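You operate a simulated robot arm through the tools that you are given. There is no shell and no other tool.

You run a simulated robot arm. Do the job below in one go: nothing can be reset, and whatever is moved stays where it is left.

## Task
Teach sensor 52 at 10 cm.
Fine: seat it in the cradle, switch the tester on, set its slide to the mark, then press TEACH once; leave it seated and the tester on.

Only the result counts: the job must be done as asked and must still hold three seconds after the hand-in. Knocking over, shifting, dropping, spilling or breaking anything else fails it.

## Robot
A 7-joint arm with a two-finger parallel gripper, fixed in place. Base frame: the origin is on the floor under the middle of its stand, x ahead of it, y to its left, z up; the work surface is at about z = 900. Units: mm, rad, N and s.
With the tool pointing down near the work surface it reaches from about 300 to 680 mm from the base axis. Its first joint turns from -1.152 to 1.152 rad. Payload 1.57 kg.
The TCP is the grasp point between the finger pads, 30 mm short of the fingertips. In the tool frame z runs along the fingers and y along their closing line. The gripper opens to 110 mm. The fingers are 24 mm wide and 12 mm thick; the gripper's body (48 by 112 mm) begins 78 mm behind the TCP.
Orientation is that of the tool frame in the base frame, as a unit quaternion [w, x, y, z]. With the fingers straight down and closing along the base's y, the tool's x points along the base's -x, its y along +y and its z along -z.

## Interface
- The arm moves only by the tool move_arm. Its argument "commands" is a list of rows, each an object (a shift or turn left out is 0, a gripper value left out holds the last) with "gripper": the opening, from 0 (shut) to 1 (fully open); "translation": the shift along the tool's x, y, z in mm, a list of three; "delta_rot": the turn, a rotation vector about the tool's x, y, z in rad, a list of three. In form: [{"gripper": gripper, "translation": [x, y, z], "delta_rot": [rx, ry, rz]}, ...]. A call has 1 to 20 rows; each row shifts and turns the commanded pose from where the row before left it, along the tool's axes as they then stand. Each row takes 0.2 s and may step no farther than 50 mm and 0.15 rad from the row before; otherwise, or with a gripper value out of range, the whole call is refused. A pose out of reach is approached as far as the arm can. The call stops where the force on the tool passes 40 N (or 10 N more than at its start, if that is more) or the arm is blocked; 0.2 s more then pass. Each finger travels about 108 mm/s and halts on what it meets, pressing with about 25 N; the grip force reading is that of the motor and also rises with nothing between the fingers. The clock runs only during rows and for 0.2 s after the last one: add rows that do not move to give the fingers time. It gives the time, the measured TCP pose, the force on the tool (base axes), the opening and the grip force at its end, in the units of the frame above (readings bear some noise), with the torque about the TCP (base axes, N m) and any sound that the robot's microphone picked up, and new pictures: "views" is both (left out), scene, wrist or none.
- Cameras (640 x 400 px; columns grow to the right, rows downward): "scene" is fixed at [135.8, -401.6, 1368.5]; the picture's right is [0.90, -0.43, 0.00], its down [-0.38, -0.81, -0.46] and it looks along [0.19, 0.41, -0.89] (base axes); focal length 214 px, centre (320, 200). "wrist" rides on the gripper at [70, 16, -141] in the tool frame; the picture's right is [-0.23, 0.97, 0.00], its down [-0.85, -0.20, -0.48] and it looks along [-0.47, -0.11, 0.88] (tool axes); focal length 222 px, centre (320, 200). There is no depth. A picture from a camera that has moved, and an enlarged one, comes with that camera's place and axes in the base frame and with its lens.
- zoom(camera, box): a new picture of the part [left, top, right, bottom] of that camera's present view, enlarged. It takes no simulated time.
- sign_off(): hands the job in; it is judged then, once.

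Nothing tells you positions but the pictures and the camera data. Unless the task says otherwise, let go and move clear before handing in.

The tools are called after "Request:" as a command line: name --argument value ..., lists and objects as JSON in quotes. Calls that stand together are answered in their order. move_arm: Moves the arm, as the interface text tells. Its arguments: {"type":"object","properties":{"commands":{"type":"array"},"views":{"type":"string","enum":["both","scene","wrist","none"]}},"required":["commands"]} The other tools are called the same way: zoom (camera, box) takes an enlarged picture of a part of a camera's view; sign_off () hands the job in.

At the start:

```text
time: 0.0
tcp_pos: [356.7, -203.7, 1227.5]
ee_rot: [-0.001, 0.0, 1.0, 0.0]
force: [-0.1, 1.0, 0.0]
ft_torque: [-0.01, -0.01, -0.03]
grip_width: 109.7
grip_force: 0.1
```

scene: 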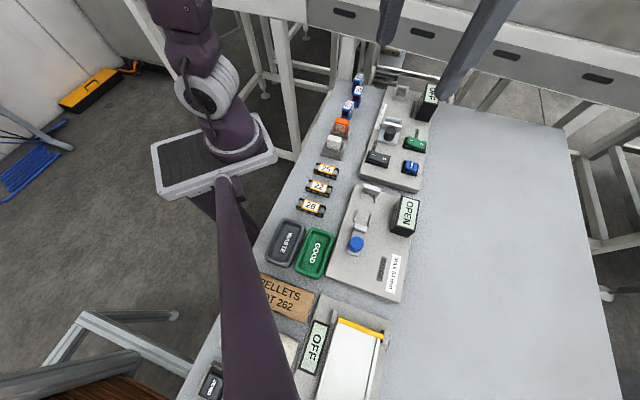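
wrist: 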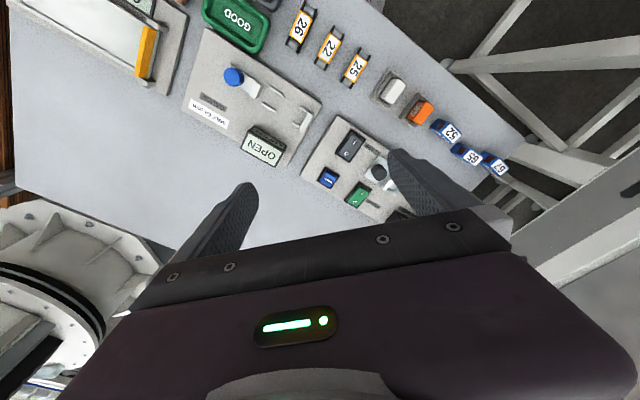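

I see a bench with several fixtures: a tester (with an OFF display, green and blue controls, black rocker) at the far end, with blue sensors 52, 65, 57 near it. I'll zoom in on both cameras before moving.

Request:
zoom --camera "scene" --box '[320, 60, 460, 200]'

Request:
zoom --camera "wrist" --box '[290, 60, 530, 230]'

```text
2.86 times, centred on (390, 130) of scene
camera zoom: at [135.8, -401.6, 1368.5], right [0.9, -0.43, 0.0], down [-0.38, -0.81, -0.46], along [0.19, 0.41, -0.89], focal length 613 px, centre (120, 400)
```

zoom: 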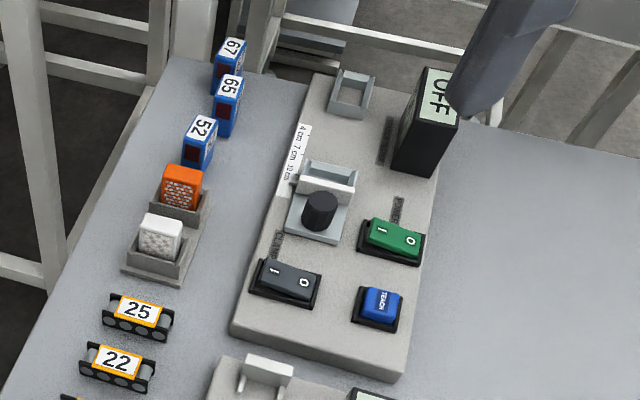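

```text
2.35 times, centred on (410, 145) of wrist
camera zoom: at [286.5, -186.8, 1371.0], right [0.23, 0.97, 0.0], down [0.85, -0.2, 0.48], along [0.47, -0.11, -0.88], focal length 523 px, centre (108, 329)
```

zoom: 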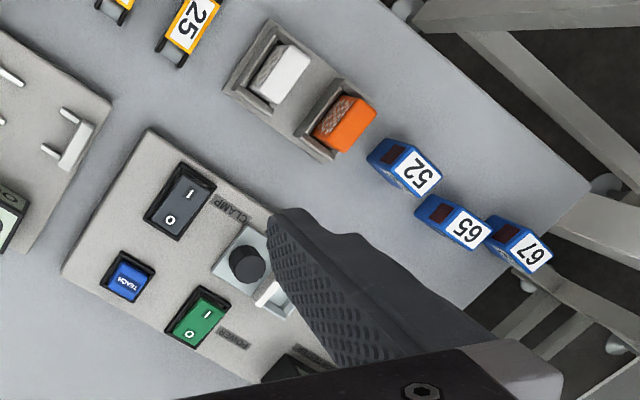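

The tester (CLAMP rocker, green POWER rocker, blue TEACH button, knob slide, cradle) lies diagonally around x≈420–620, y≈-210–30, and sensor 52 stands near (438, 45). I'll move the hand above the area, staying high, for a closer look.

Request:
move_arm --commands '[{"gripper": 1, "translation": [0, 40, 15]}, {"gripper": 1, "translation": [0, 40, 15]}, {"gripper": 1, "translation": [0, 40, 15]}, {"gripper": 1, "translation": [0, 40, 15]}, {"gripper": 1, "translation": [0, 0, 0]}]' --views "both"

```text
time: 1.2
tcp_pos: [356.9, -42.4, 1168.5]
ee_rot: [0.0, 0.001, 1.0, 0.0]
force: [0.1, -0.1, -0.2]
ft_torque: [0.02, 0.0, 0.01]
grip_width: 110.0
grip_force: 0.0
camera wrist: at [286.6, -25.0, 1310.4], right [0.23, 0.97, 0.0], down [0.85, -0.2, 0.48], along [0.47, -0.11, -0.88], focal length 222 px, centre (320, 200)
```

scene: 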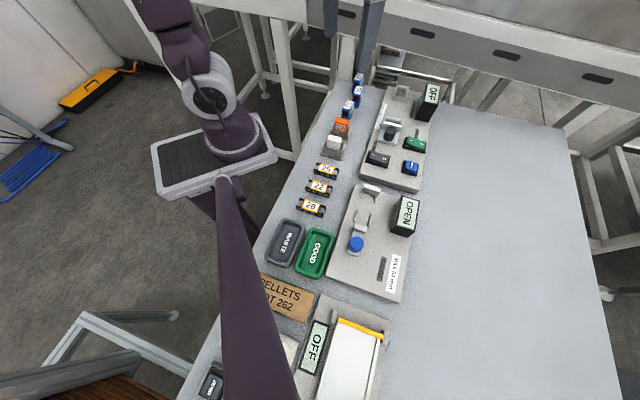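
wrist: 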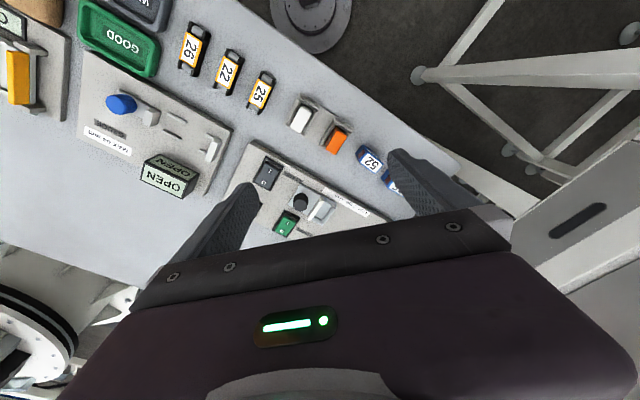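

The hand is at (357, -42, 1168) and hides much of the tester, since the wrist camera sees mostly the side toward the base. I'll go forward and a bit lower so the tester falls in the visible half.

Request:
move_arm --commands '[{"gripper": 1, "translation": [-40, -10, 20]}, {"gripper": 1, "translation": [-40, -10, 20]}, {"gripper": 1, "translation": [-40, -10, 20]}, {"gripper": 1, "translation": [-20, -5, 10]}, {"gripper": 1, "translation": [0, 0, 0]}]' --views "wrist"

```text
time: 2.4
tcp_pos: [498.0, -79.0, 1099.9]
ee_rot: [0.0, 0.0, 1.0, 0.0]
force: [-0.3, 0.2, 1.2]
ft_torque: [0.02, -0.01, 0.02]
grip_width: 109.8
grip_force: 0.1
camera wrist: at [427.5, -62.2, 1240.9], right [0.23, 0.97, 0.0], down [0.85, -0.2, 0.48], along [0.47, -0.11, -0.88], focal length 222 px, centre (320, 200)
```

wrist: 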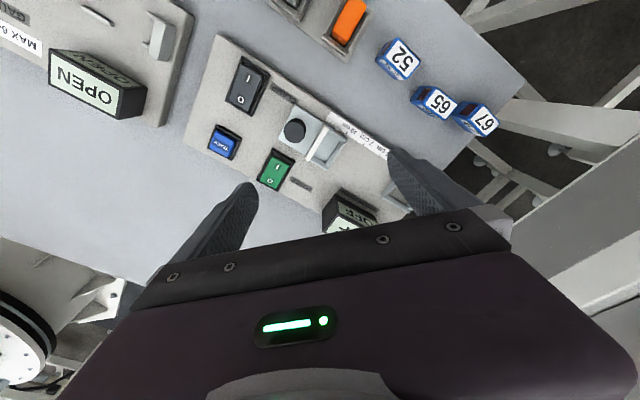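

Request:
zoom --camera "wrist" --box '[190, 40, 350, 140]'

Request:
zoom --camera "wrist" --box '[260, 80, 420, 180]'

Request:
zoom --camera "wrist" --box '[350, 20, 510, 150]'

Request:
zoom --camera "scene" --box '[350, 75, 450, 135]'

```text
4.00 times, centred on (270, 90) of wrist
camera zoom: at [427.5, -62.2, 1240.9], right [0.23, 0.97, 0.0], down [0.85, -0.2, 0.48], along [0.47, -0.11, -0.88], focal length 888 px, centre (520, 640)
```

zoom: 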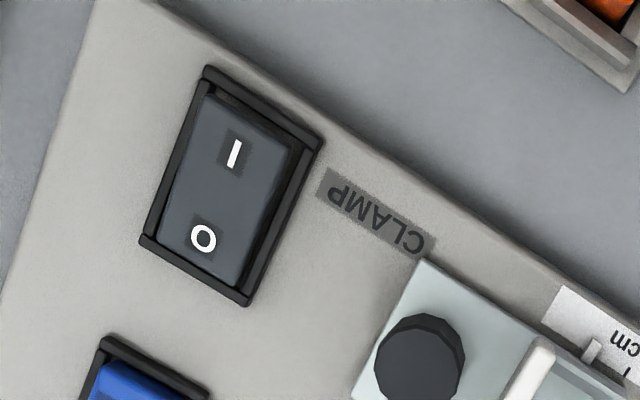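

```text
4.00 times, centred on (340, 130) of wrist
camera zoom: at [427.5, -62.2, 1240.9], right [0.23, 0.97, 0.0], down [0.85, -0.2, 0.48], along [0.47, -0.11, -0.88], focal length 888 px, centre (240, 480)
```

zoom: 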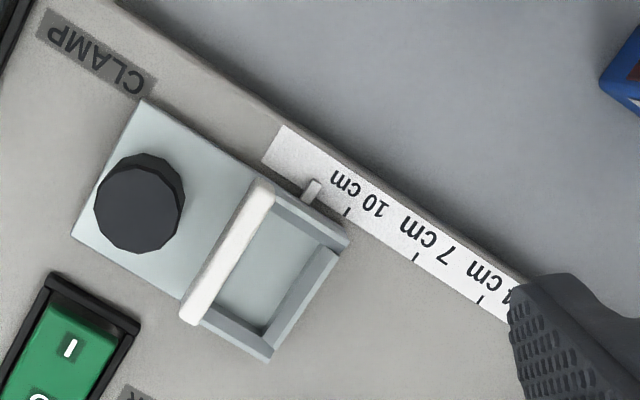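

```text
3.08 times, centred on (430, 85) of wrist
camera zoom: at [427.5, -62.2, 1240.9], right [0.23, 0.97, 0.0], down [0.85, -0.2, 0.48], along [0.47, -0.11, -0.88], focal length 684 px, centre (-18, 554)
```

zoom: 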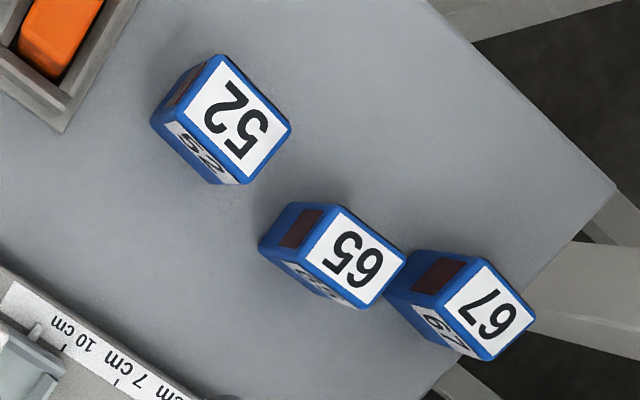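

```text
6.40 times, centred on (400, 105) of scene
camera zoom: at [135.8, -401.6, 1368.5], right [0.9, -0.43, 0.0], down [-0.38, -0.81, -0.46], along [0.19, 0.41, -0.89], focal length 1373 px, centre (-192, 808)
```

zoom: 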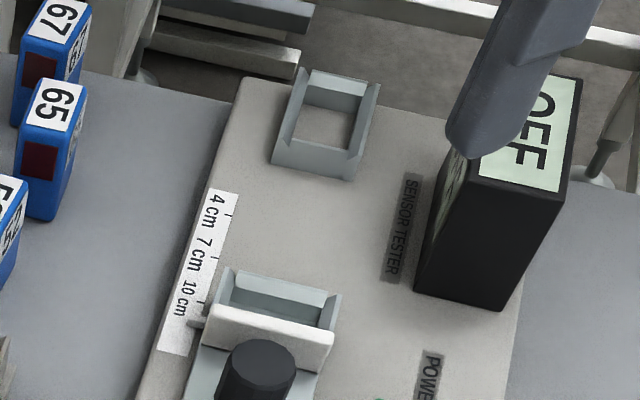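

The slide pointer now sits just beyond the 10 cm tick, and the sensors' dark windows face roughly the same way as the cradle axis (toward -x,-y). I'll turn the tool about 45° to line up with the tester, and look at the cradle from above.

Request:
move_arm --commands '[{"gripper": 1, "translation": [-31, 29, 10]}, {"gripper": 1, "translation": [-31, 29, 10]}, {"delta_rot": [0, 0, -0.131]}, {"delta_rot": [0, 0, -0.131]}, {"delta_rot": [0, 0, -0.131]}, {"delta_rot": [0, 0, -0.131]}, {"delta_rot": [0, 0, -0.131]}, {"delta_rot": [0, 0, -0.131]}, {}]' --views "both"

```text
time: 4.4
tcp_pos: [558.7, -20.5, 1079.4]
ee_rot: [0.0, -0.383, 0.924, 0.0]
force: [-0.7, -0.2, 0.1]
ft_torque: [0.03, 0.0, 0.0]
grip_width: 109.8
grip_force: 0.1
camera wrist: at [497.7, -58.3, 1220.8], right [-0.53, 0.85, 0.0], down [0.74, 0.47, 0.48], along [0.41, 0.25, -0.88], focal length 222 px, centre (320, 200)
```

scene: 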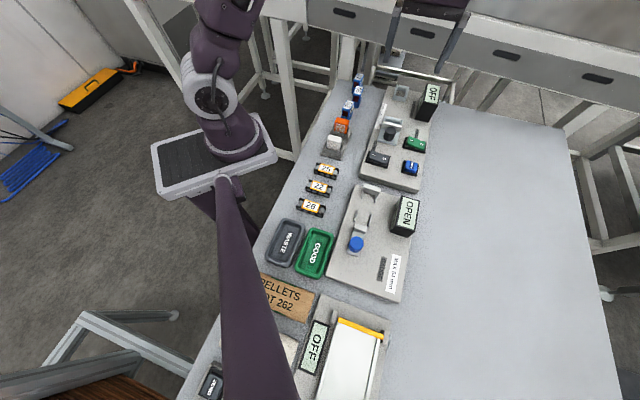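
wrist: 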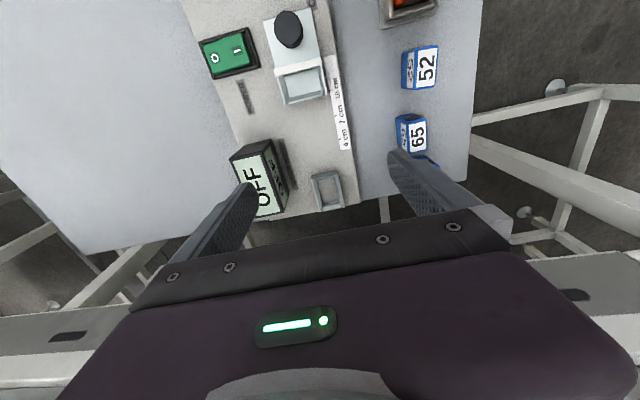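

Now I have the tool aligned with the tester and a view of the cradle, slide and sensors. I'll zoom in on each.

Request:
zoom --camera "wrist" --box '[250, 130, 390, 220]'

Request:
zoom --camera "wrist" --box '[230, 0, 390, 100]'

Request:
zoom --camera "wrist" --box '[360, 30, 490, 180]'

Request:
zoom --camera "scene" --box '[350, 75, 450, 135]'

Request:
zoom --camera "scene" --box '[355, 130, 435, 185]'

```text
4.44 times, centred on (320, 175) of wrist
camera zoom: at [497.7, -58.3, 1220.8], right [-0.53, 0.85, 0.0], down [0.74, 0.47, 0.48], along [0.41, 0.25, -0.88], focal length 987 px, centre (320, 311)
```

zoom: 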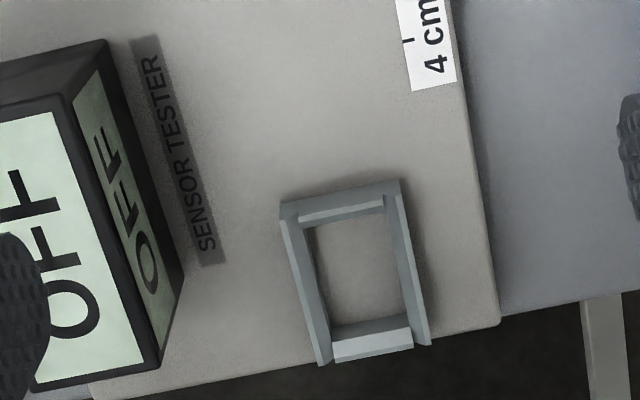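

```text
4.00 times, centred on (310, 50) of wrist
camera zoom: at [497.7, -58.3, 1220.8], right [-0.53, 0.85, 0.0], down [0.74, 0.47, 0.48], along [0.41, 0.25, -0.88], focal length 888 px, centre (360, 800)
```

zoom: 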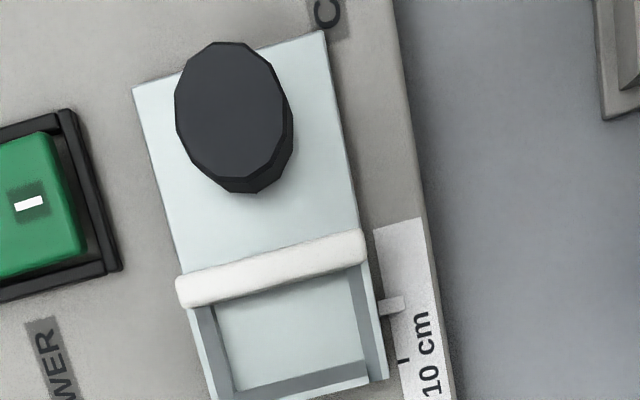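

```text
2.67 times, centred on (425, 105) of wrist
camera zoom: at [497.7, -58.3, 1220.8], right [-0.53, 0.85, 0.0], down [0.74, 0.47, 0.48], along [0.41, 0.25, -0.88], focal length 592 px, centre (40, 453)
```

zoom: 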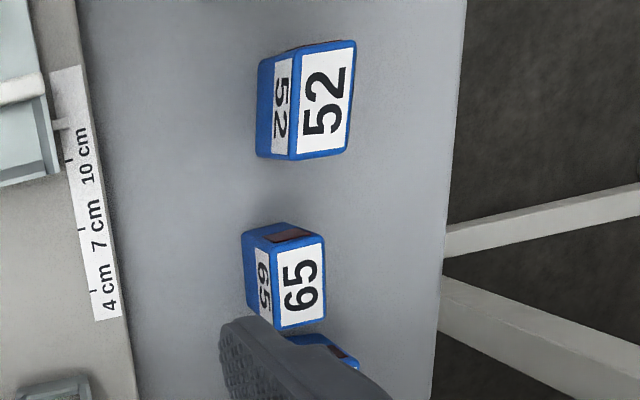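

```text
6.40 times, centred on (400, 105) of scene
camera zoom: at [135.8, -401.6, 1368.5], right [0.9, -0.43, 0.0], down [-0.38, -0.81, -0.46], along [0.19, 0.41, -0.89], focal length 1373 px, centre (-192, 808)
```

zoom: 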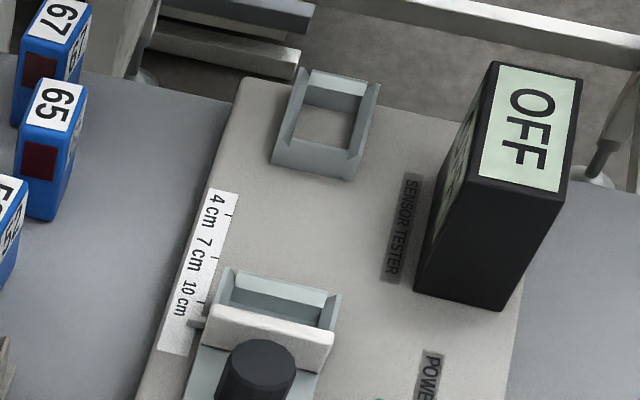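

```text
7.27 times, centred on (395, 158) of scene
camera zoom: at [135.8, -401.6, 1368.5], right [0.9, -0.43, 0.0], down [-0.38, -0.81, -0.46], along [0.19, 0.41, -0.89], focal length 1560 px, centre (-226, 509)
```

zoom: 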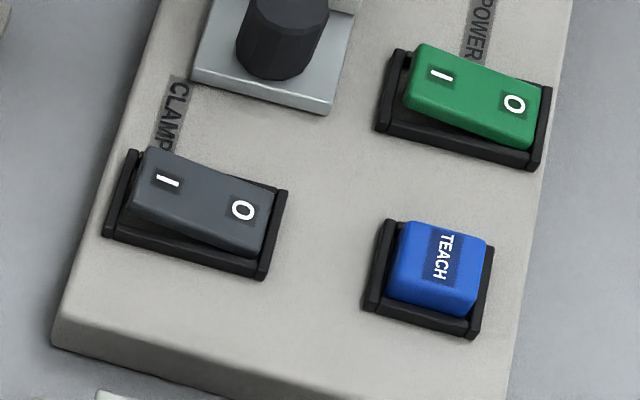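

Both rockers (CLAMP and POWER) show the O side pressed, so both are off. I'll zoom tighter on the cradle and slide to get their geometry and pin down positions by triangulating both cameras.

Request:
zoom --camera "scene" --box '[385, 80, 417, 106]'

Request:
zoom --camera "scene" --box '[370, 110, 412, 146]'

Request:
zoom --camera "wrist" --box '[295, 155, 359, 219]'

Request:
zoom --camera "scene" --box '[335, 65, 375, 125]'

```text
15.38 times, centred on (401, 93) of scene
camera zoom: at [135.8, -401.6, 1368.5], right [0.9, -0.43, 0.0], down [-0.38, -0.81, -0.46], along [0.19, 0.41, -0.89], focal length 3300 px, centre (-926, 1846)
```

zoom: 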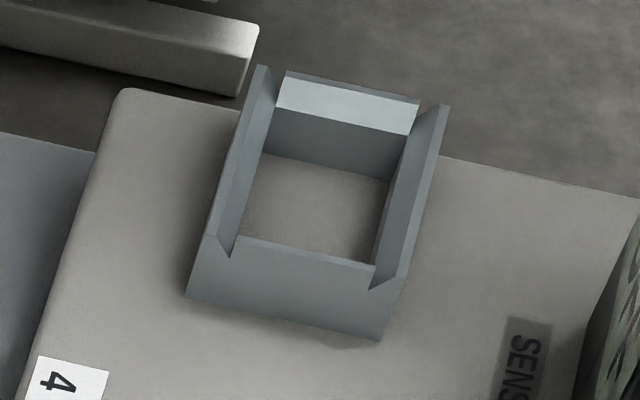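

```text
11.11 times, centred on (391, 128) of scene
camera zoom: at [135.8, -401.6, 1368.5], right [0.9, -0.43, 0.0], down [-0.38, -0.81, -0.46], along [0.19, 0.41, -0.89], focal length 2383 px, centre (-469, 1000)
```

zoom: 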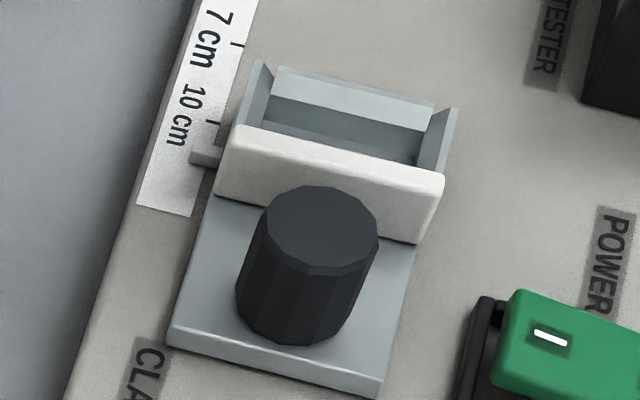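

```text
6.25 times, centred on (327, 187) of wrist
camera zoom: at [497.7, -58.3, 1220.8], right [-0.53, 0.85, 0.0], down [0.74, 0.47, 0.48], along [0.41, 0.25, -0.88], focal length 1388 px, centre (276, 281)
```

zoom: 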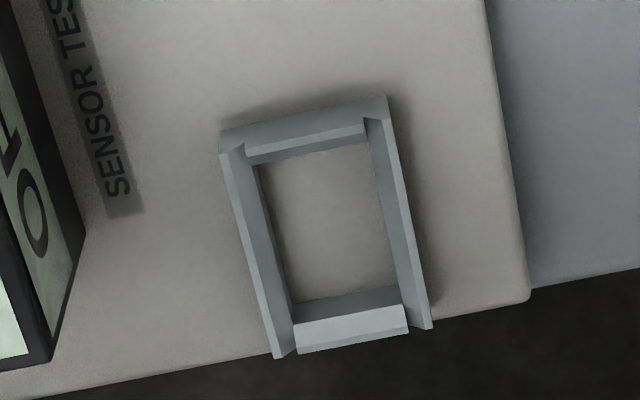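

```text
6.67 times, centred on (355, 95) of scene
camera zoom: at [135.8, -401.6, 1368.5], right [0.9, -0.43, 0.0], down [-0.38, -0.81, -0.46], along [0.19, 0.41, -0.89], focal length 1430 px, centre (87, 900)
```

zoom: 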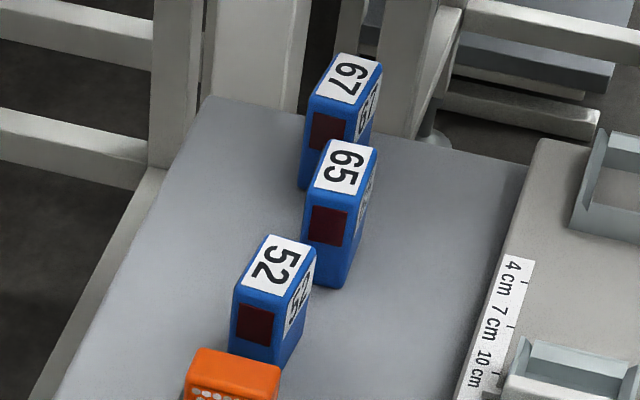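

Triangulating both cameras, sensor 52 is about 38×24 mm, 46 mm tall, centred near (430, 33) at yaw ≈40°, window toward -x,-y. The cradle is centred near (611, 26) with an axis yaw of ≈43.5° and walls up to z≈942. I'll go above sensor 52 and look again.

Request:
move_arm --commands '[{"gripper": 0.55, "translation": [13.2, 32.3, 5]}, {"gripper": 0.55, "translation": [13.2, 32.3, 5]}, {"gripper": 0.55, "translation": [13.2, 32.3, 5]}, {"gripper": 0.55, "translation": [13.2, 32.3, 5]}, {"gripper": 0.55, "delta_rot": [0, 0, 0.094]}, {"gripper": 0.55}]' --views "both"

```text
time: 5.8
tcp_pos: [428.3, 33.0, 1059.4]
ee_rot: [-0.001, -0.339, 0.941, 0.0]
force: [0.2, 0.8, 0.4]
ft_torque: [-0.04, 0.01, 0.0]
grip_width: 60.6
grip_force: 0.1
camera wrist: at [365.1, 1.9, 1201.0], right [-0.45, 0.9, 0.0], down [0.79, 0.39, 0.48], along [0.43, 0.21, -0.88], focal length 222 px, centre (320, 200)
```

scene: 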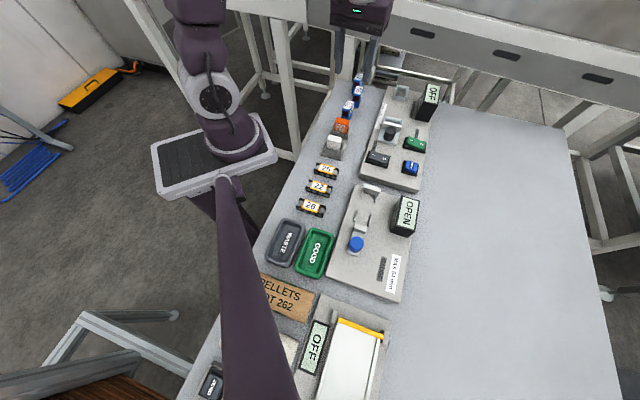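
wrist: 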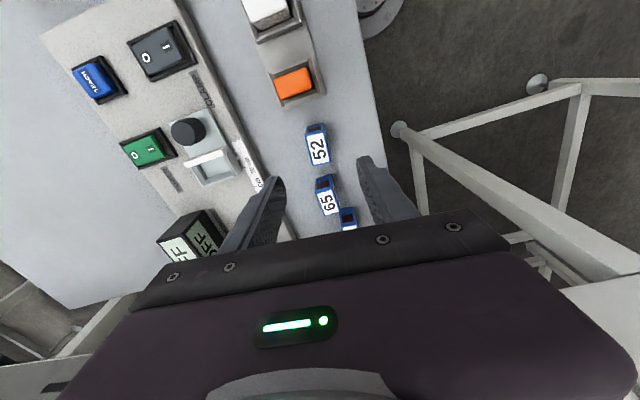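

The hand is above sensor 52 at (428, 33), and the predicted approach line projects to about (320, 149) in the wrist picture, right on the label. I'll zoom for the exact offset and yaw.

Request:
zoom --camera "wrist" --box '[280, 115, 360, 165]'

Request:
zoom --camera "wrist" --box '[100, 80, 280, 200]'

```text
8.00 times, centred on (320, 140) of wrist
camera zoom: at [365.1, 1.9, 1201.0], right [-0.45, 0.9, 0.0], down [0.79, 0.39, 0.48], along [0.43, 0.21, -0.88], focal length 1777 px, centre (320, 680)
```

zoom: 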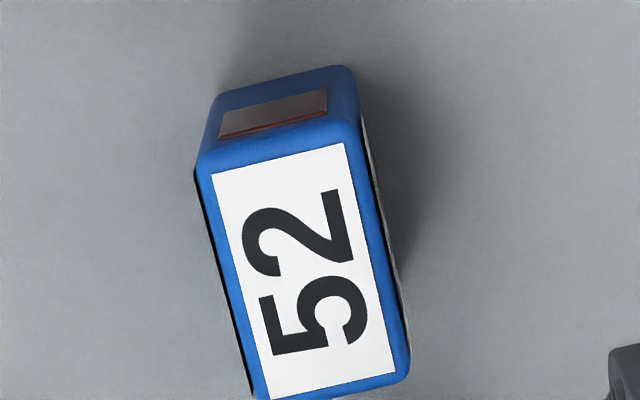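

```text
3.33 times, centred on (190, 140) of wrist
camera zoom: at [365.1, 1.9, 1201.0], right [-0.45, 0.9, 0.0], down [0.79, 0.39, 0.48], along [0.43, 0.21, -0.88], focal length 740 px, centre (753, 400)
```

zoom: 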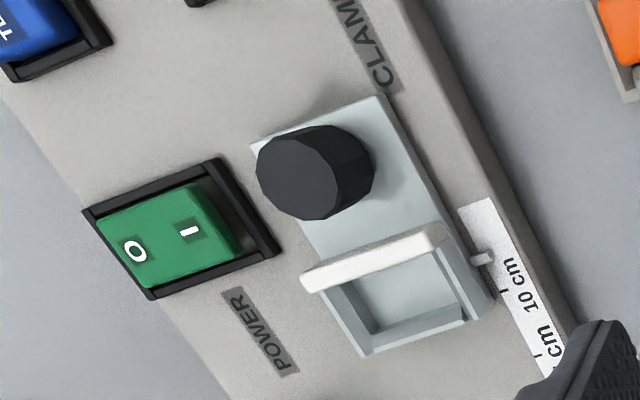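

Sensor 52 is centred about 2.6 mm off along the tool's y and its yaw already matches the tool. I'll correct that, descend to TCP z≈950 (tips at ≈920) and close on its sides.

Request:
move_arm --commands '[{"gripper": 0.5, "translation": [0, -2.6, 30]}, {"gripper": 0.5, "translation": [0, 0, 30]}, {"gripper": 0.5, "translation": [0, 0, 30]}, {"gripper": 0.5, "translation": [0, 0, 19]}, {"gripper": 0.5}]' --views "both"

```text
time: 7.0
tcp_pos: [432.1, 32.3, 949.7]
ee_rot: [0.0, -0.339, 0.941, 0.0]
force: [1.0, 0.3, -0.3]
ft_torque: [-0.02, 0.0, 0.04]
grip_width: 54.9
grip_force: 0.2
camera wrist: at [367.4, 0.7, 1090.7], right [-0.45, 0.89, 0.0], down [0.79, 0.39, 0.48], along [0.43, 0.21, -0.88], focal length 222 px, centre (320, 200)
```

scene: 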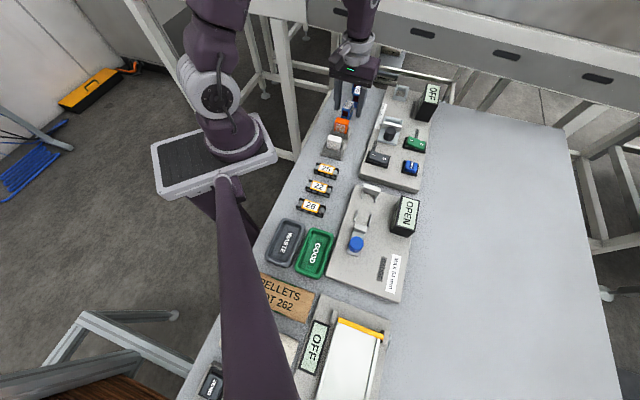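
wrist: 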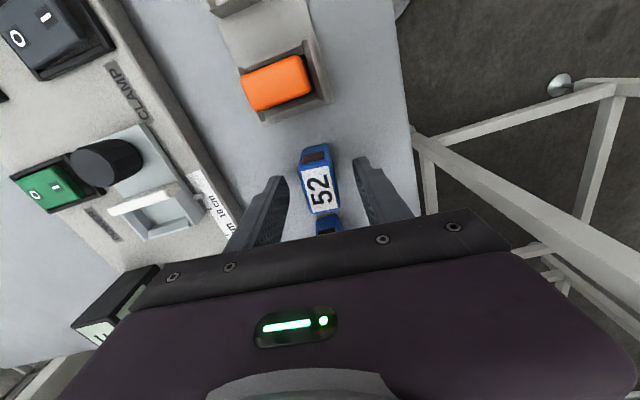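

The fingers straddle sensor 52 evenly. Closing now.

Request:
move_arm --commands '[{"gripper": 0.1}, {"gripper": 0.1}, {"gripper": 0.1}]' --views "wrist"

Request:
zoom --camera "wrist" --box '[240, 120, 400, 240]'

```text
time: 7.8
tcp_pos: [432.2, 31.1, 949.7]
ee_rot: [0.0, -0.339, 0.941, 0.0]
force: [-0.6, 0.2, 0.6]
ft_torque: [-0.05, 0.03, 0.03]
grip_width: 23.2
grip_force: 24.9
camera wrist: at [367.4, 0.7, 1091.0], right [-0.45, 0.89, 0.0], down [0.79, 0.39, 0.48], along [0.43, 0.21, -0.88], focal length 222 px, centre (320, 200)
```

wrist: 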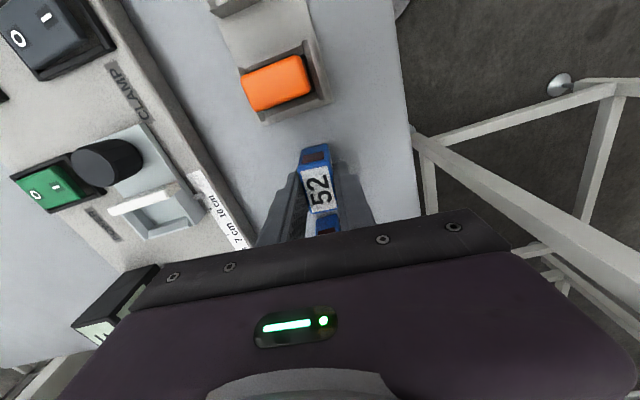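

```text
3.33 times, centred on (320, 180) of wrist
camera zoom: at [367.4, 0.7, 1091.0], right [-0.45, 0.89, 0.0], down [0.79, 0.39, 0.48], along [0.43, 0.21, -0.88], focal length 740 px, centre (320, 267)
```

zoom: 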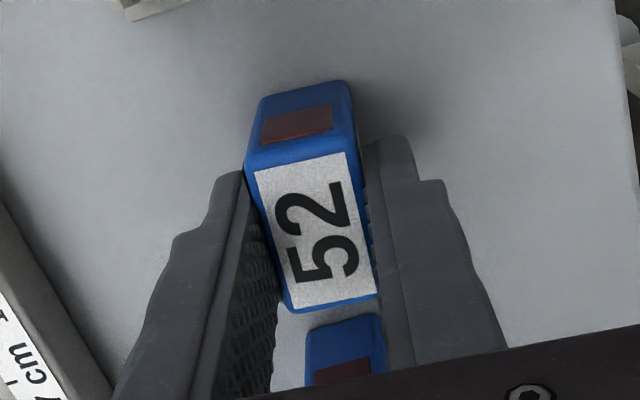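

Sensor 52 is gripped (23 mm wide, 25 N). I'll lift it straight up 110 mm, carry it above the cradle, and turn to the cradle's yaw.

Request:
move_arm --commands '[{"gripper": 0.1, "translation": [0, 0, -20]}, {"gripper": 0.1, "translation": [0, 0, -30]}, {"gripper": 0.1, "translation": [0, 0, -30]}, {"gripper": 0.1, "translation": [0, 0, -30]}, {"gripper": 0.1, "translation": [-27, -23.7, 0]}, {"gripper": 0.1, "translation": [-27, -23.7, 0]}, {"gripper": 0.1, "translation": [-27, -23.7, 0]}, {"gripper": 0.1, "translation": [-27, -23.7, 0]}, {"gripper": 0.1, "translation": [-26.8, -23.8, 0]}, {"gripper": 0.1, "delta_rot": [0, 0, -0.068]}, {"gripper": 0.1}, {"gripper": 0.1}]' --views "both"

Request:
zoom --camera "wrist" --box '[240, 90, 400, 210]'

Request:
zoom --camera "scene" --box '[350, 50, 450, 120]'

```text
time: 10.4
tcp_pos: [611.0, 25.7, 1060.9]
ee_rot: [0.0, -0.372, 0.928, 0.001]
force: [0.2, -0.4, -0.7]
ft_torque: [0.02, 0.0, 0.01]
grip_width: 23.0
grip_force: 25.0
camera wrist: at [549.5, -9.8, 1201.7], right [-0.51, 0.86, 0.0], down [0.76, 0.44, 0.48], along [0.41, 0.24, -0.88], focal length 222 px, centre (320, 200)
```

scene: 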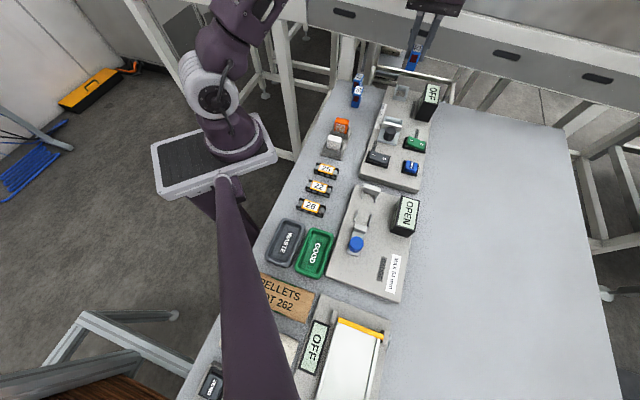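
wrist: 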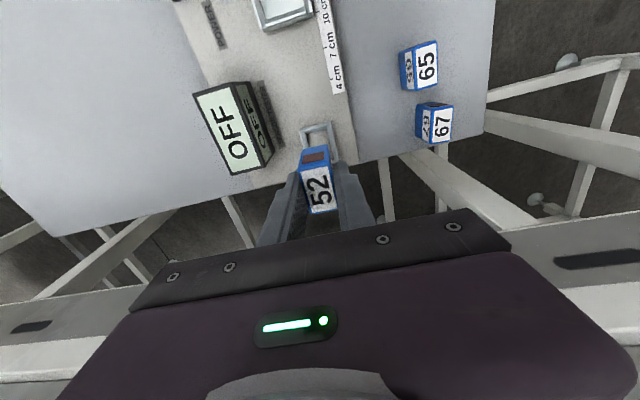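

```text
3.33 times, centred on (320, 150) of wrist
camera zoom: at [549.5, -9.8, 1201.7], right [-0.51, 0.86, 0.0], down [0.76, 0.44, 0.48], along [0.41, 0.24, -0.88], focal length 740 px, centre (320, 367)
```

zoom: 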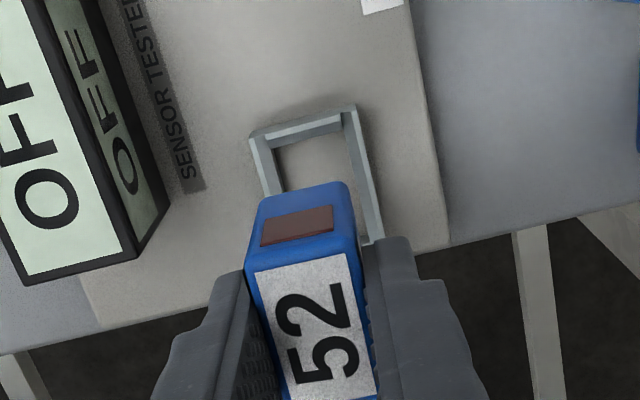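

```text
5.71 times, centred on (400, 85) of scene
camera zoom: at [135.8, -401.6, 1368.5], right [0.9, -0.43, 0.0], down [-0.38, -0.81, -0.46], along [0.19, 0.41, -0.89], focal length 1226 px, centre (-137, 857)
```

zoom: 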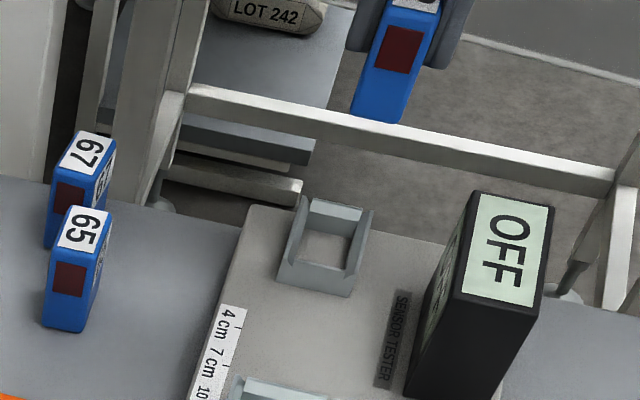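

The sensor hangs above the cradle, nearly centred laterally. I need a tighter view to check the yaw match between the cradle and the sensor.

Request:
zoom --camera "wrist" --box '[290, 115, 350, 155]'

Request:
zoom --camera "wrist" --box '[250, 0, 360, 110]'

```text
10.00 times, centred on (320, 135) of wrist
camera zoom: at [549.5, -9.8, 1201.7], right [-0.51, 0.86, 0.0], down [0.76, 0.44, 0.48], along [0.41, 0.24, -0.88], focal length 2221 px, centre (320, 850)
```

zoom: 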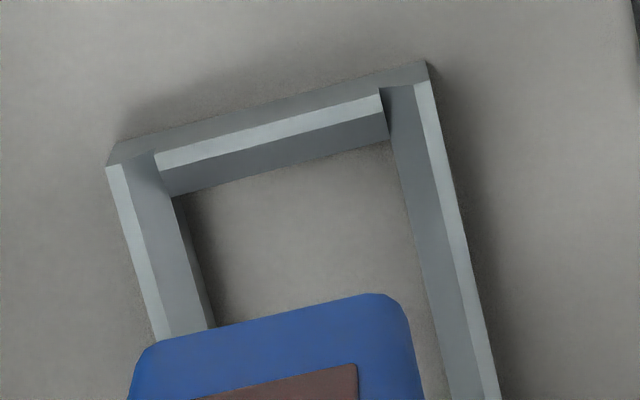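

```text
3.64 times, centred on (305, 55) of wrist
camera zoom: at [549.5, -9.8, 1201.7], right [-0.51, 0.86, 0.0], down [0.76, 0.44, 0.48], along [0.41, 0.24, -0.88], focal length 808 px, centre (374, 727)
```

zoom: 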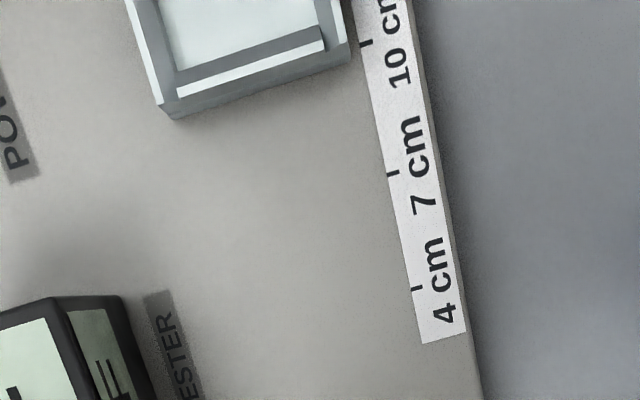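

Measured in the tool frame, the cradle's inner centre is about 3.8 mm behind the sensor's centre and laterally aligned, with 0.75° yaw difference. I'll correct for that, lower to just above the walls and check again.

Request:
move_arm --commands '[{"gripper": 0.1, "translation": [-3.8, -0.4, 0], "delta_rot": [0, 0, -0.013]}, {"gripper": 0.1, "translation": [0, 0, 20]}, {"gripper": 0.1, "translation": [0, 0, 20]}, {"gripper": 0.1, "translation": [0, 0, 18]}, {"gripper": 0.1}, {"gripper": 0.1}]' --views "both"

Request:
zoom --camera "wrist" --box '[290, 115, 350, 165]'

Request:
zoom --camera "scene" --box '[380, 60, 430, 110]'

```text
time: 11.8
tcp_pos: [614.2, 27.6, 1002.8]
ee_rot: [-0.001, -0.376, 0.926, 0.0]
force: [0.2, -0.3, -0.6]
ft_torque: [0.02, -0.01, 0.01]
grip_width: 22.9
grip_force: 24.7
camera wrist: at [552.7, -8.3, 1144.1], right [-0.52, 0.86, 0.0], down [0.75, 0.45, 0.48], along [0.41, 0.25, -0.88], focal length 222 px, centre (320, 200)
```

scene: 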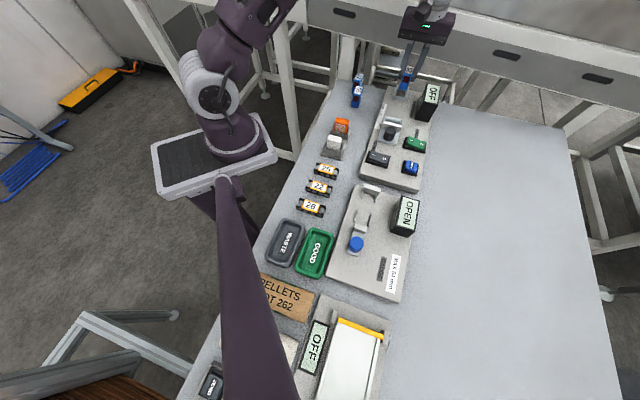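
wrist: 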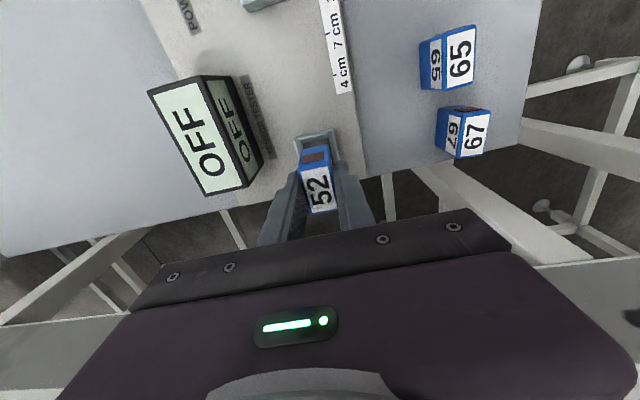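

```text
8.00 times, centred on (320, 140) of wrist
camera zoom: at [552.7, -8.3, 1144.1], right [-0.52, 0.86, 0.0], down [0.75, 0.45, 0.48], along [0.41, 0.25, -0.88], focal length 1777 px, centre (320, 680)
```

zoom: 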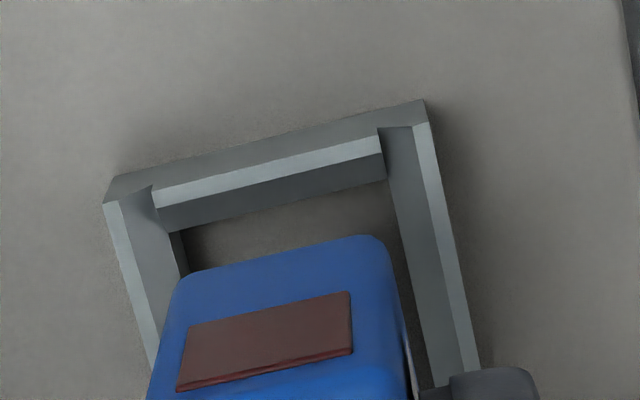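

```text
8.00 times, centred on (405, 85) of scene
camera zoom: at [135.8, -401.6, 1368.5], right [0.9, -0.43, 0.0], down [-0.38, -0.81, -0.46], along [0.19, 0.41, -0.89], focal length 1716 px, centre (-360, 1120)
```

zoom: 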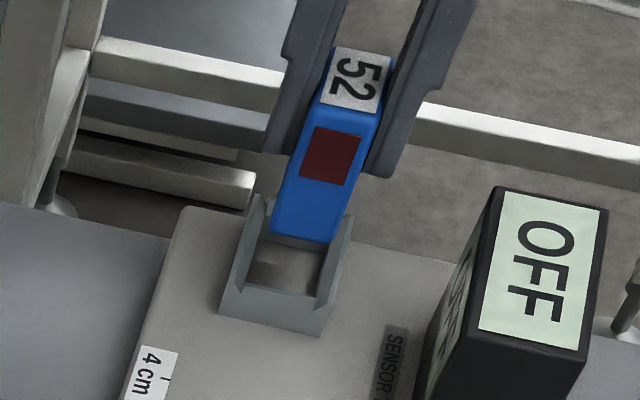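

Yaw and lateral alignment are now good; the front gap is slightly larger than the rear. I'll nudge forward half a millimetre and lower into the cradle in shrinking steps, watching the force.

Request:
move_arm --commands '[{"gripper": 0.1, "translation": [0.5, 0, 8]}, {"gripper": 0.1, "translation": [0, 0, 6]}, {"gripper": 0.1, "translation": [0, 0, 4]}, {"gripper": 0.1, "translation": [0, 0, 3]}, {"gripper": 0.1}]' --views "both"

Request:
zoom --camera "wrist" --box '[290, 115, 350, 165]'

Request:
zoom --camera "scene" --box '[380, 60, 430, 110]'

```text
time: 13.0
tcp_pos: [614.2, 26.8, 981.6]
ee_rot: [0.001, -0.376, 0.926, 0.0]
force: [3.3, 3.2, 5.5]
ft_torque: [0.02, -0.12, 0.05]
grip_width: 22.9
grip_force: 24.9
camera wrist: at [552.2, -8.5, 1123.4], right [-0.52, 0.86, 0.0], down [0.75, 0.45, 0.48], along [0.41, 0.25, -0.88], focal length 222 px, centre (320, 200)
```

scene: 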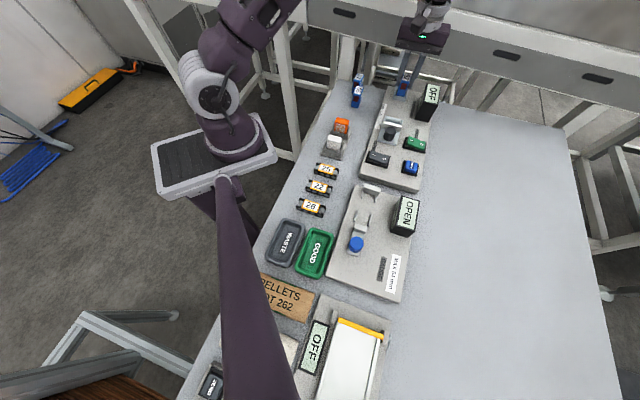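
wrist: 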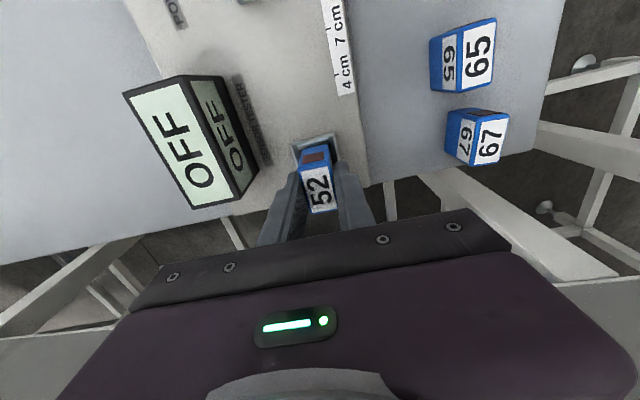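

```text
8.00 times, centred on (320, 140) of wrist
camera zoom: at [552.2, -8.5, 1123.4], right [-0.52, 0.86, 0.0], down [0.75, 0.45, 0.48], along [0.41, 0.25, -0.88], focal length 1777 px, centre (320, 680)
```

zoom: 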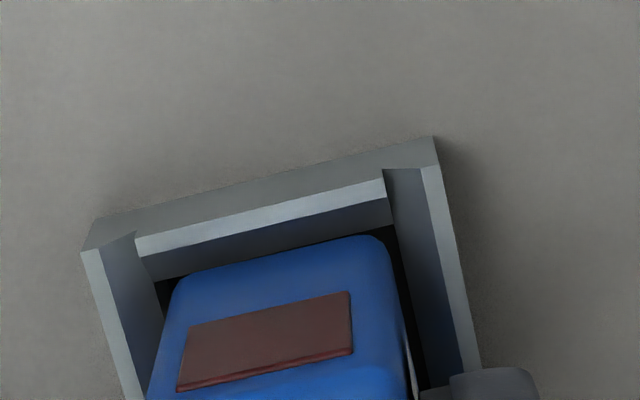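

```text
8.00 times, centred on (405, 85) of scene
camera zoom: at [135.8, -401.5, 1368.5], right [0.9, -0.43, 0.0], down [-0.38, -0.81, -0.46], along [0.19, 0.41, -0.89], focal length 1716 px, centre (-360, 1120)
```

zoom: 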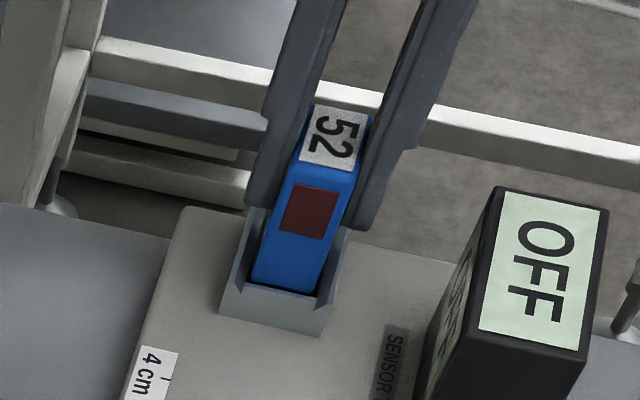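

The sensor is mostly in the cradle, with a light push toward the rear (about 4.6 N) and 5.5 N up, so its front edge is riding on the front wall. I'll shift 1 mm rearward and continue down gently.

Request:
move_arm --commands '[{"gripper": 0.1, "translation": [-1.0, 0, 0]}, {"gripper": 0.1, "translation": [0, 0, 1]}, {"gripper": 0.1}]' --views "none"

```text
time: 13.8
tcp_pos: [614.5, 29.4, 980.3]
ee_rot: [-0.001, -0.377, 0.926, 0.001]
force: [6.1, 3.6, -1.6]
ft_torque: [0.24, -0.25, 0.12]
grip_width: 22.9
grip_force: 24.9
```

Request:
zoom --camera "wrist" --box '[290, 115, 350, 165]'

Request:
zoom --camera "scene" --box '[380, 60, 430, 110]'

Request:
move_arm --commands '[{"gripper": 0.1}]' --views "none"

```text
8.00 times, centred on (320, 140) of wrist
camera zoom: at [552.8, -7.5, 1121.5], right [-0.52, 0.86, 0.0], down [0.75, 0.45, 0.48], along [0.41, 0.25, -0.88], focal length 1777 px, centre (320, 680)
```

zoom: 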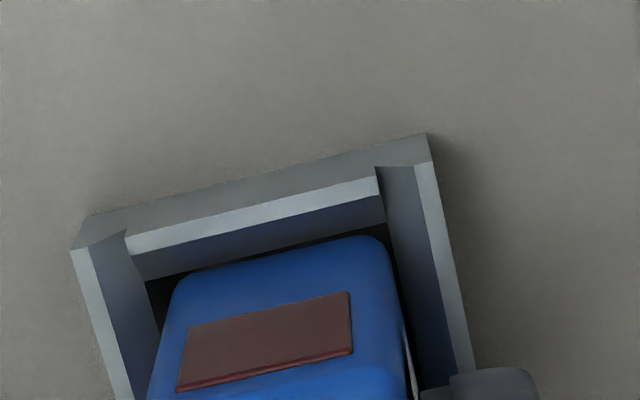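

```text
8.00 times, centred on (405, 85) of scene
camera zoom: at [136.0, -401.5, 1368.5], right [0.9, -0.43, 0.0], down [-0.38, -0.81, -0.46], along [0.19, 0.41, -0.89], focal length 1716 px, centre (-360, 1120)
```

zoom: 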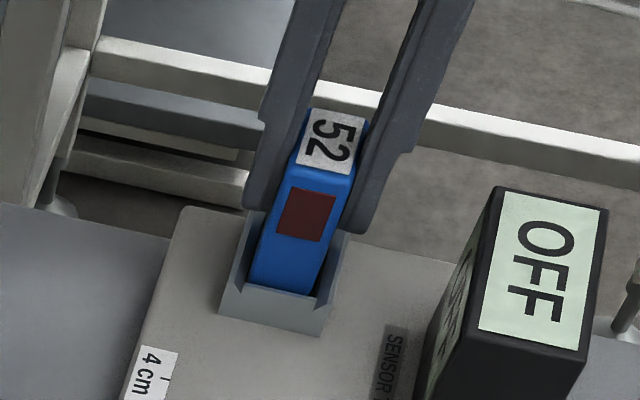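

```text
time: 14.2
tcp_pos: [615.2, 28.3, 980.8]
ee_rot: [0.0, -0.377, 0.926, -0.001]
force: [5.5, 6.6, -3.2]
ft_torque: [0.35, -0.28, 0.08]
grip_width: 23.2
grip_force: 25.6
```

The contact torque says the front lower edge of the sensor is being pushed rearward, so I'll keep easing it back and see whether the lateral force falls.

Request:
move_arm --commands '[{"gripper": 0.1, "translation": [-0.8, 0, 0]}, {"gripper": 0.1}, {"gripper": 0.1}]' --views "none"

```text
time: 15.0
tcp_pos: [614.4, 28.0, 980.5]
ee_rot: [0.0, -0.378, 0.926, 0.0]
force: [0.9, 1.9, 0.5]
ft_torque: [0.05, -0.06, 0.05]
grip_width: 22.9
grip_force: 25.1
```

The side force dropped to about 2 N. Continuing down in 1 mm steps.

Request:
move_arm --commands '[{"gripper": 0.1, "translation": [-0.4, 0, 1]}, {"gripper": 0.1, "translation": [0, 0, 1]}, {"gripper": 0.1}]' --views "wrist"

Request:
zoom --camera "scene" --box '[380, 60, 430, 110]'

```text
time: 15.8
tcp_pos: [614.2, 29.5, 978.6]
ee_rot: [0.0, -0.377, 0.926, 0.0]
force: [0.4, -0.3, -0.3]
ft_torque: [0.0, 0.02, 0.06]
grip_width: 23.1
grip_force: 25.0
camera wrist: at [553.5, -7.0, 1119.7], right [-0.52, 0.86, 0.0], down [0.75, 0.45, 0.48], along [0.41, 0.25, -0.88], focal length 222 px, centre (320, 200)
```

wrist: 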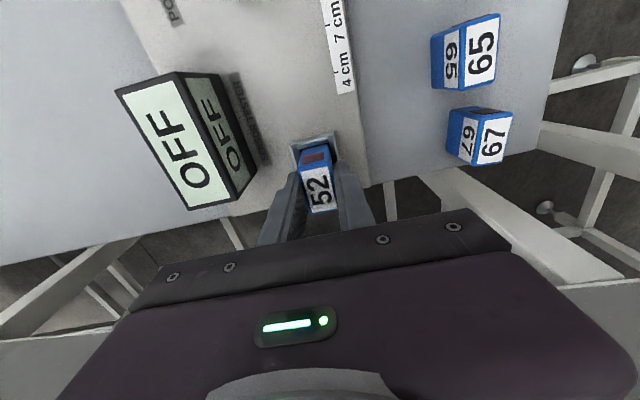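

```text
8.00 times, centred on (405, 85) of scene
camera zoom: at [135.8, -401.6, 1368.5], right [0.9, -0.43, 0.0], down [-0.38, -0.81, -0.46], along [0.19, 0.41, -0.89], focal length 1716 px, centre (-360, 1120)
```

zoom: 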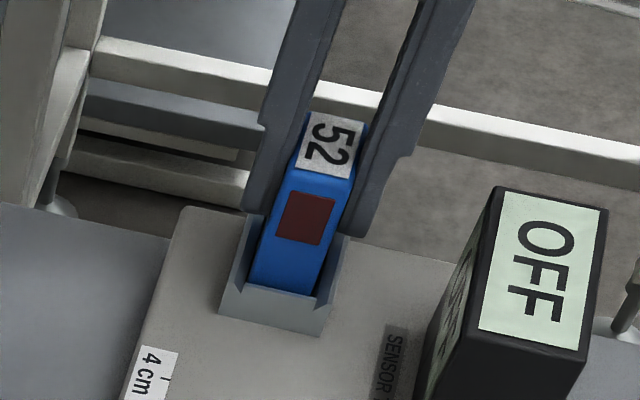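

Forces are near zero now, so the sensor is free in the cradle. Lowering until it touches the floor.

Request:
move_arm --commands '[{"gripper": 0.1, "translation": [0, 0, 1]}, {"gripper": 0.1}]' --views "none"

Request:
move_arm --commands '[{"gripper": 0.1, "translation": [0, 0, 1]}, {"gripper": 0.1}]' --views "none"

Request:
move_arm --commands '[{"gripper": 0.1, "translation": [0, 0, 1]}, {"gripper": 0.1}]' --views "none"

```text
time: 16.4
tcp_pos: [616.0, 29.2, 977.1]
ee_rot: [0.0, -0.377, 0.926, 0.0]
force: [0.7, -0.6, 0.1]
ft_torque: [0.0, 0.0, 0.03]
grip_width: 23.0
grip_force: 25.3
```

```text
time: 17.0
tcp_pos: [616.2, 28.9, 977.0]
ee_rot: [0.0, -0.378, 0.926, 0.0]
force: [0.2, -0.1, -0.8]
ft_torque: [-0.02, -0.01, -0.01]
grip_width: 23.2
grip_force: 25.4
```

```text
time: 17.6
tcp_pos: [614.5, 29.8, 976.2]
ee_rot: [0.0, -0.378, 0.926, 0.001]
force: [0.2, -0.6, -0.2]
ft_torque: [0.01, -0.01, -0.02]
grip_width: 22.8
grip_force: 24.9
```

Request:
move_arm --commands '[{"gripper": 0.1, "translation": [0, 0, 1]}, {"gripper": 0.1}]' --views "none"

Request:
zoom --camera "scene" --box '[380, 60, 430, 110]'

Request:
zoom --camera "wrist" --box '[285, 115, 365, 175]'

```text
time: 18.2
tcp_pos: [615.0, 28.1, 975.0]
ee_rot: [0.0, -0.377, 0.926, 0.0]
force: [-0.1, 0.7, -0.6]
ft_torque: [0.0, 0.02, 0.02]
grip_width: 22.8
grip_force: 25.4
```

```text
8.00 times, centred on (405, 85) of scene
camera zoom: at [135.8, -401.6, 1368.5], right [0.9, -0.43, 0.0], down [-0.38, -0.81, -0.46], along [0.19, 0.41, -0.89], focal length 1716 px, centre (-360, 1120)
```

zoom: 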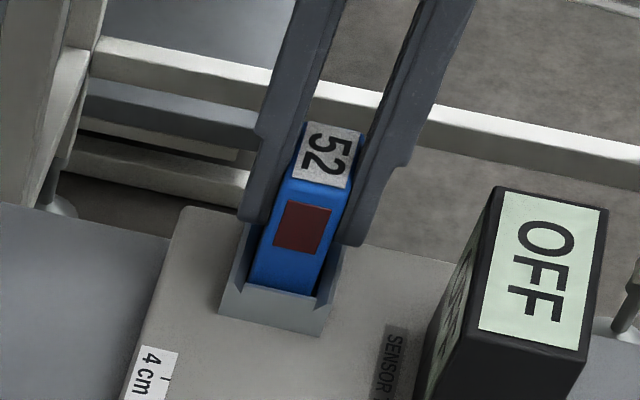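

```text
6.67 times, centred on (325, 145) of wrist
camera zoom: at [553.7, -6.9, 1115.8], right [-0.52, 0.86, 0.0], down [0.75, 0.45, 0.48], along [0.41, 0.25, -0.88], focal length 1481 px, centre (287, 567)
```

zoom: 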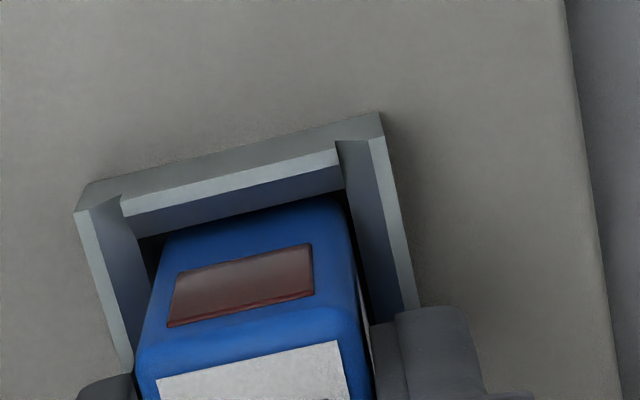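

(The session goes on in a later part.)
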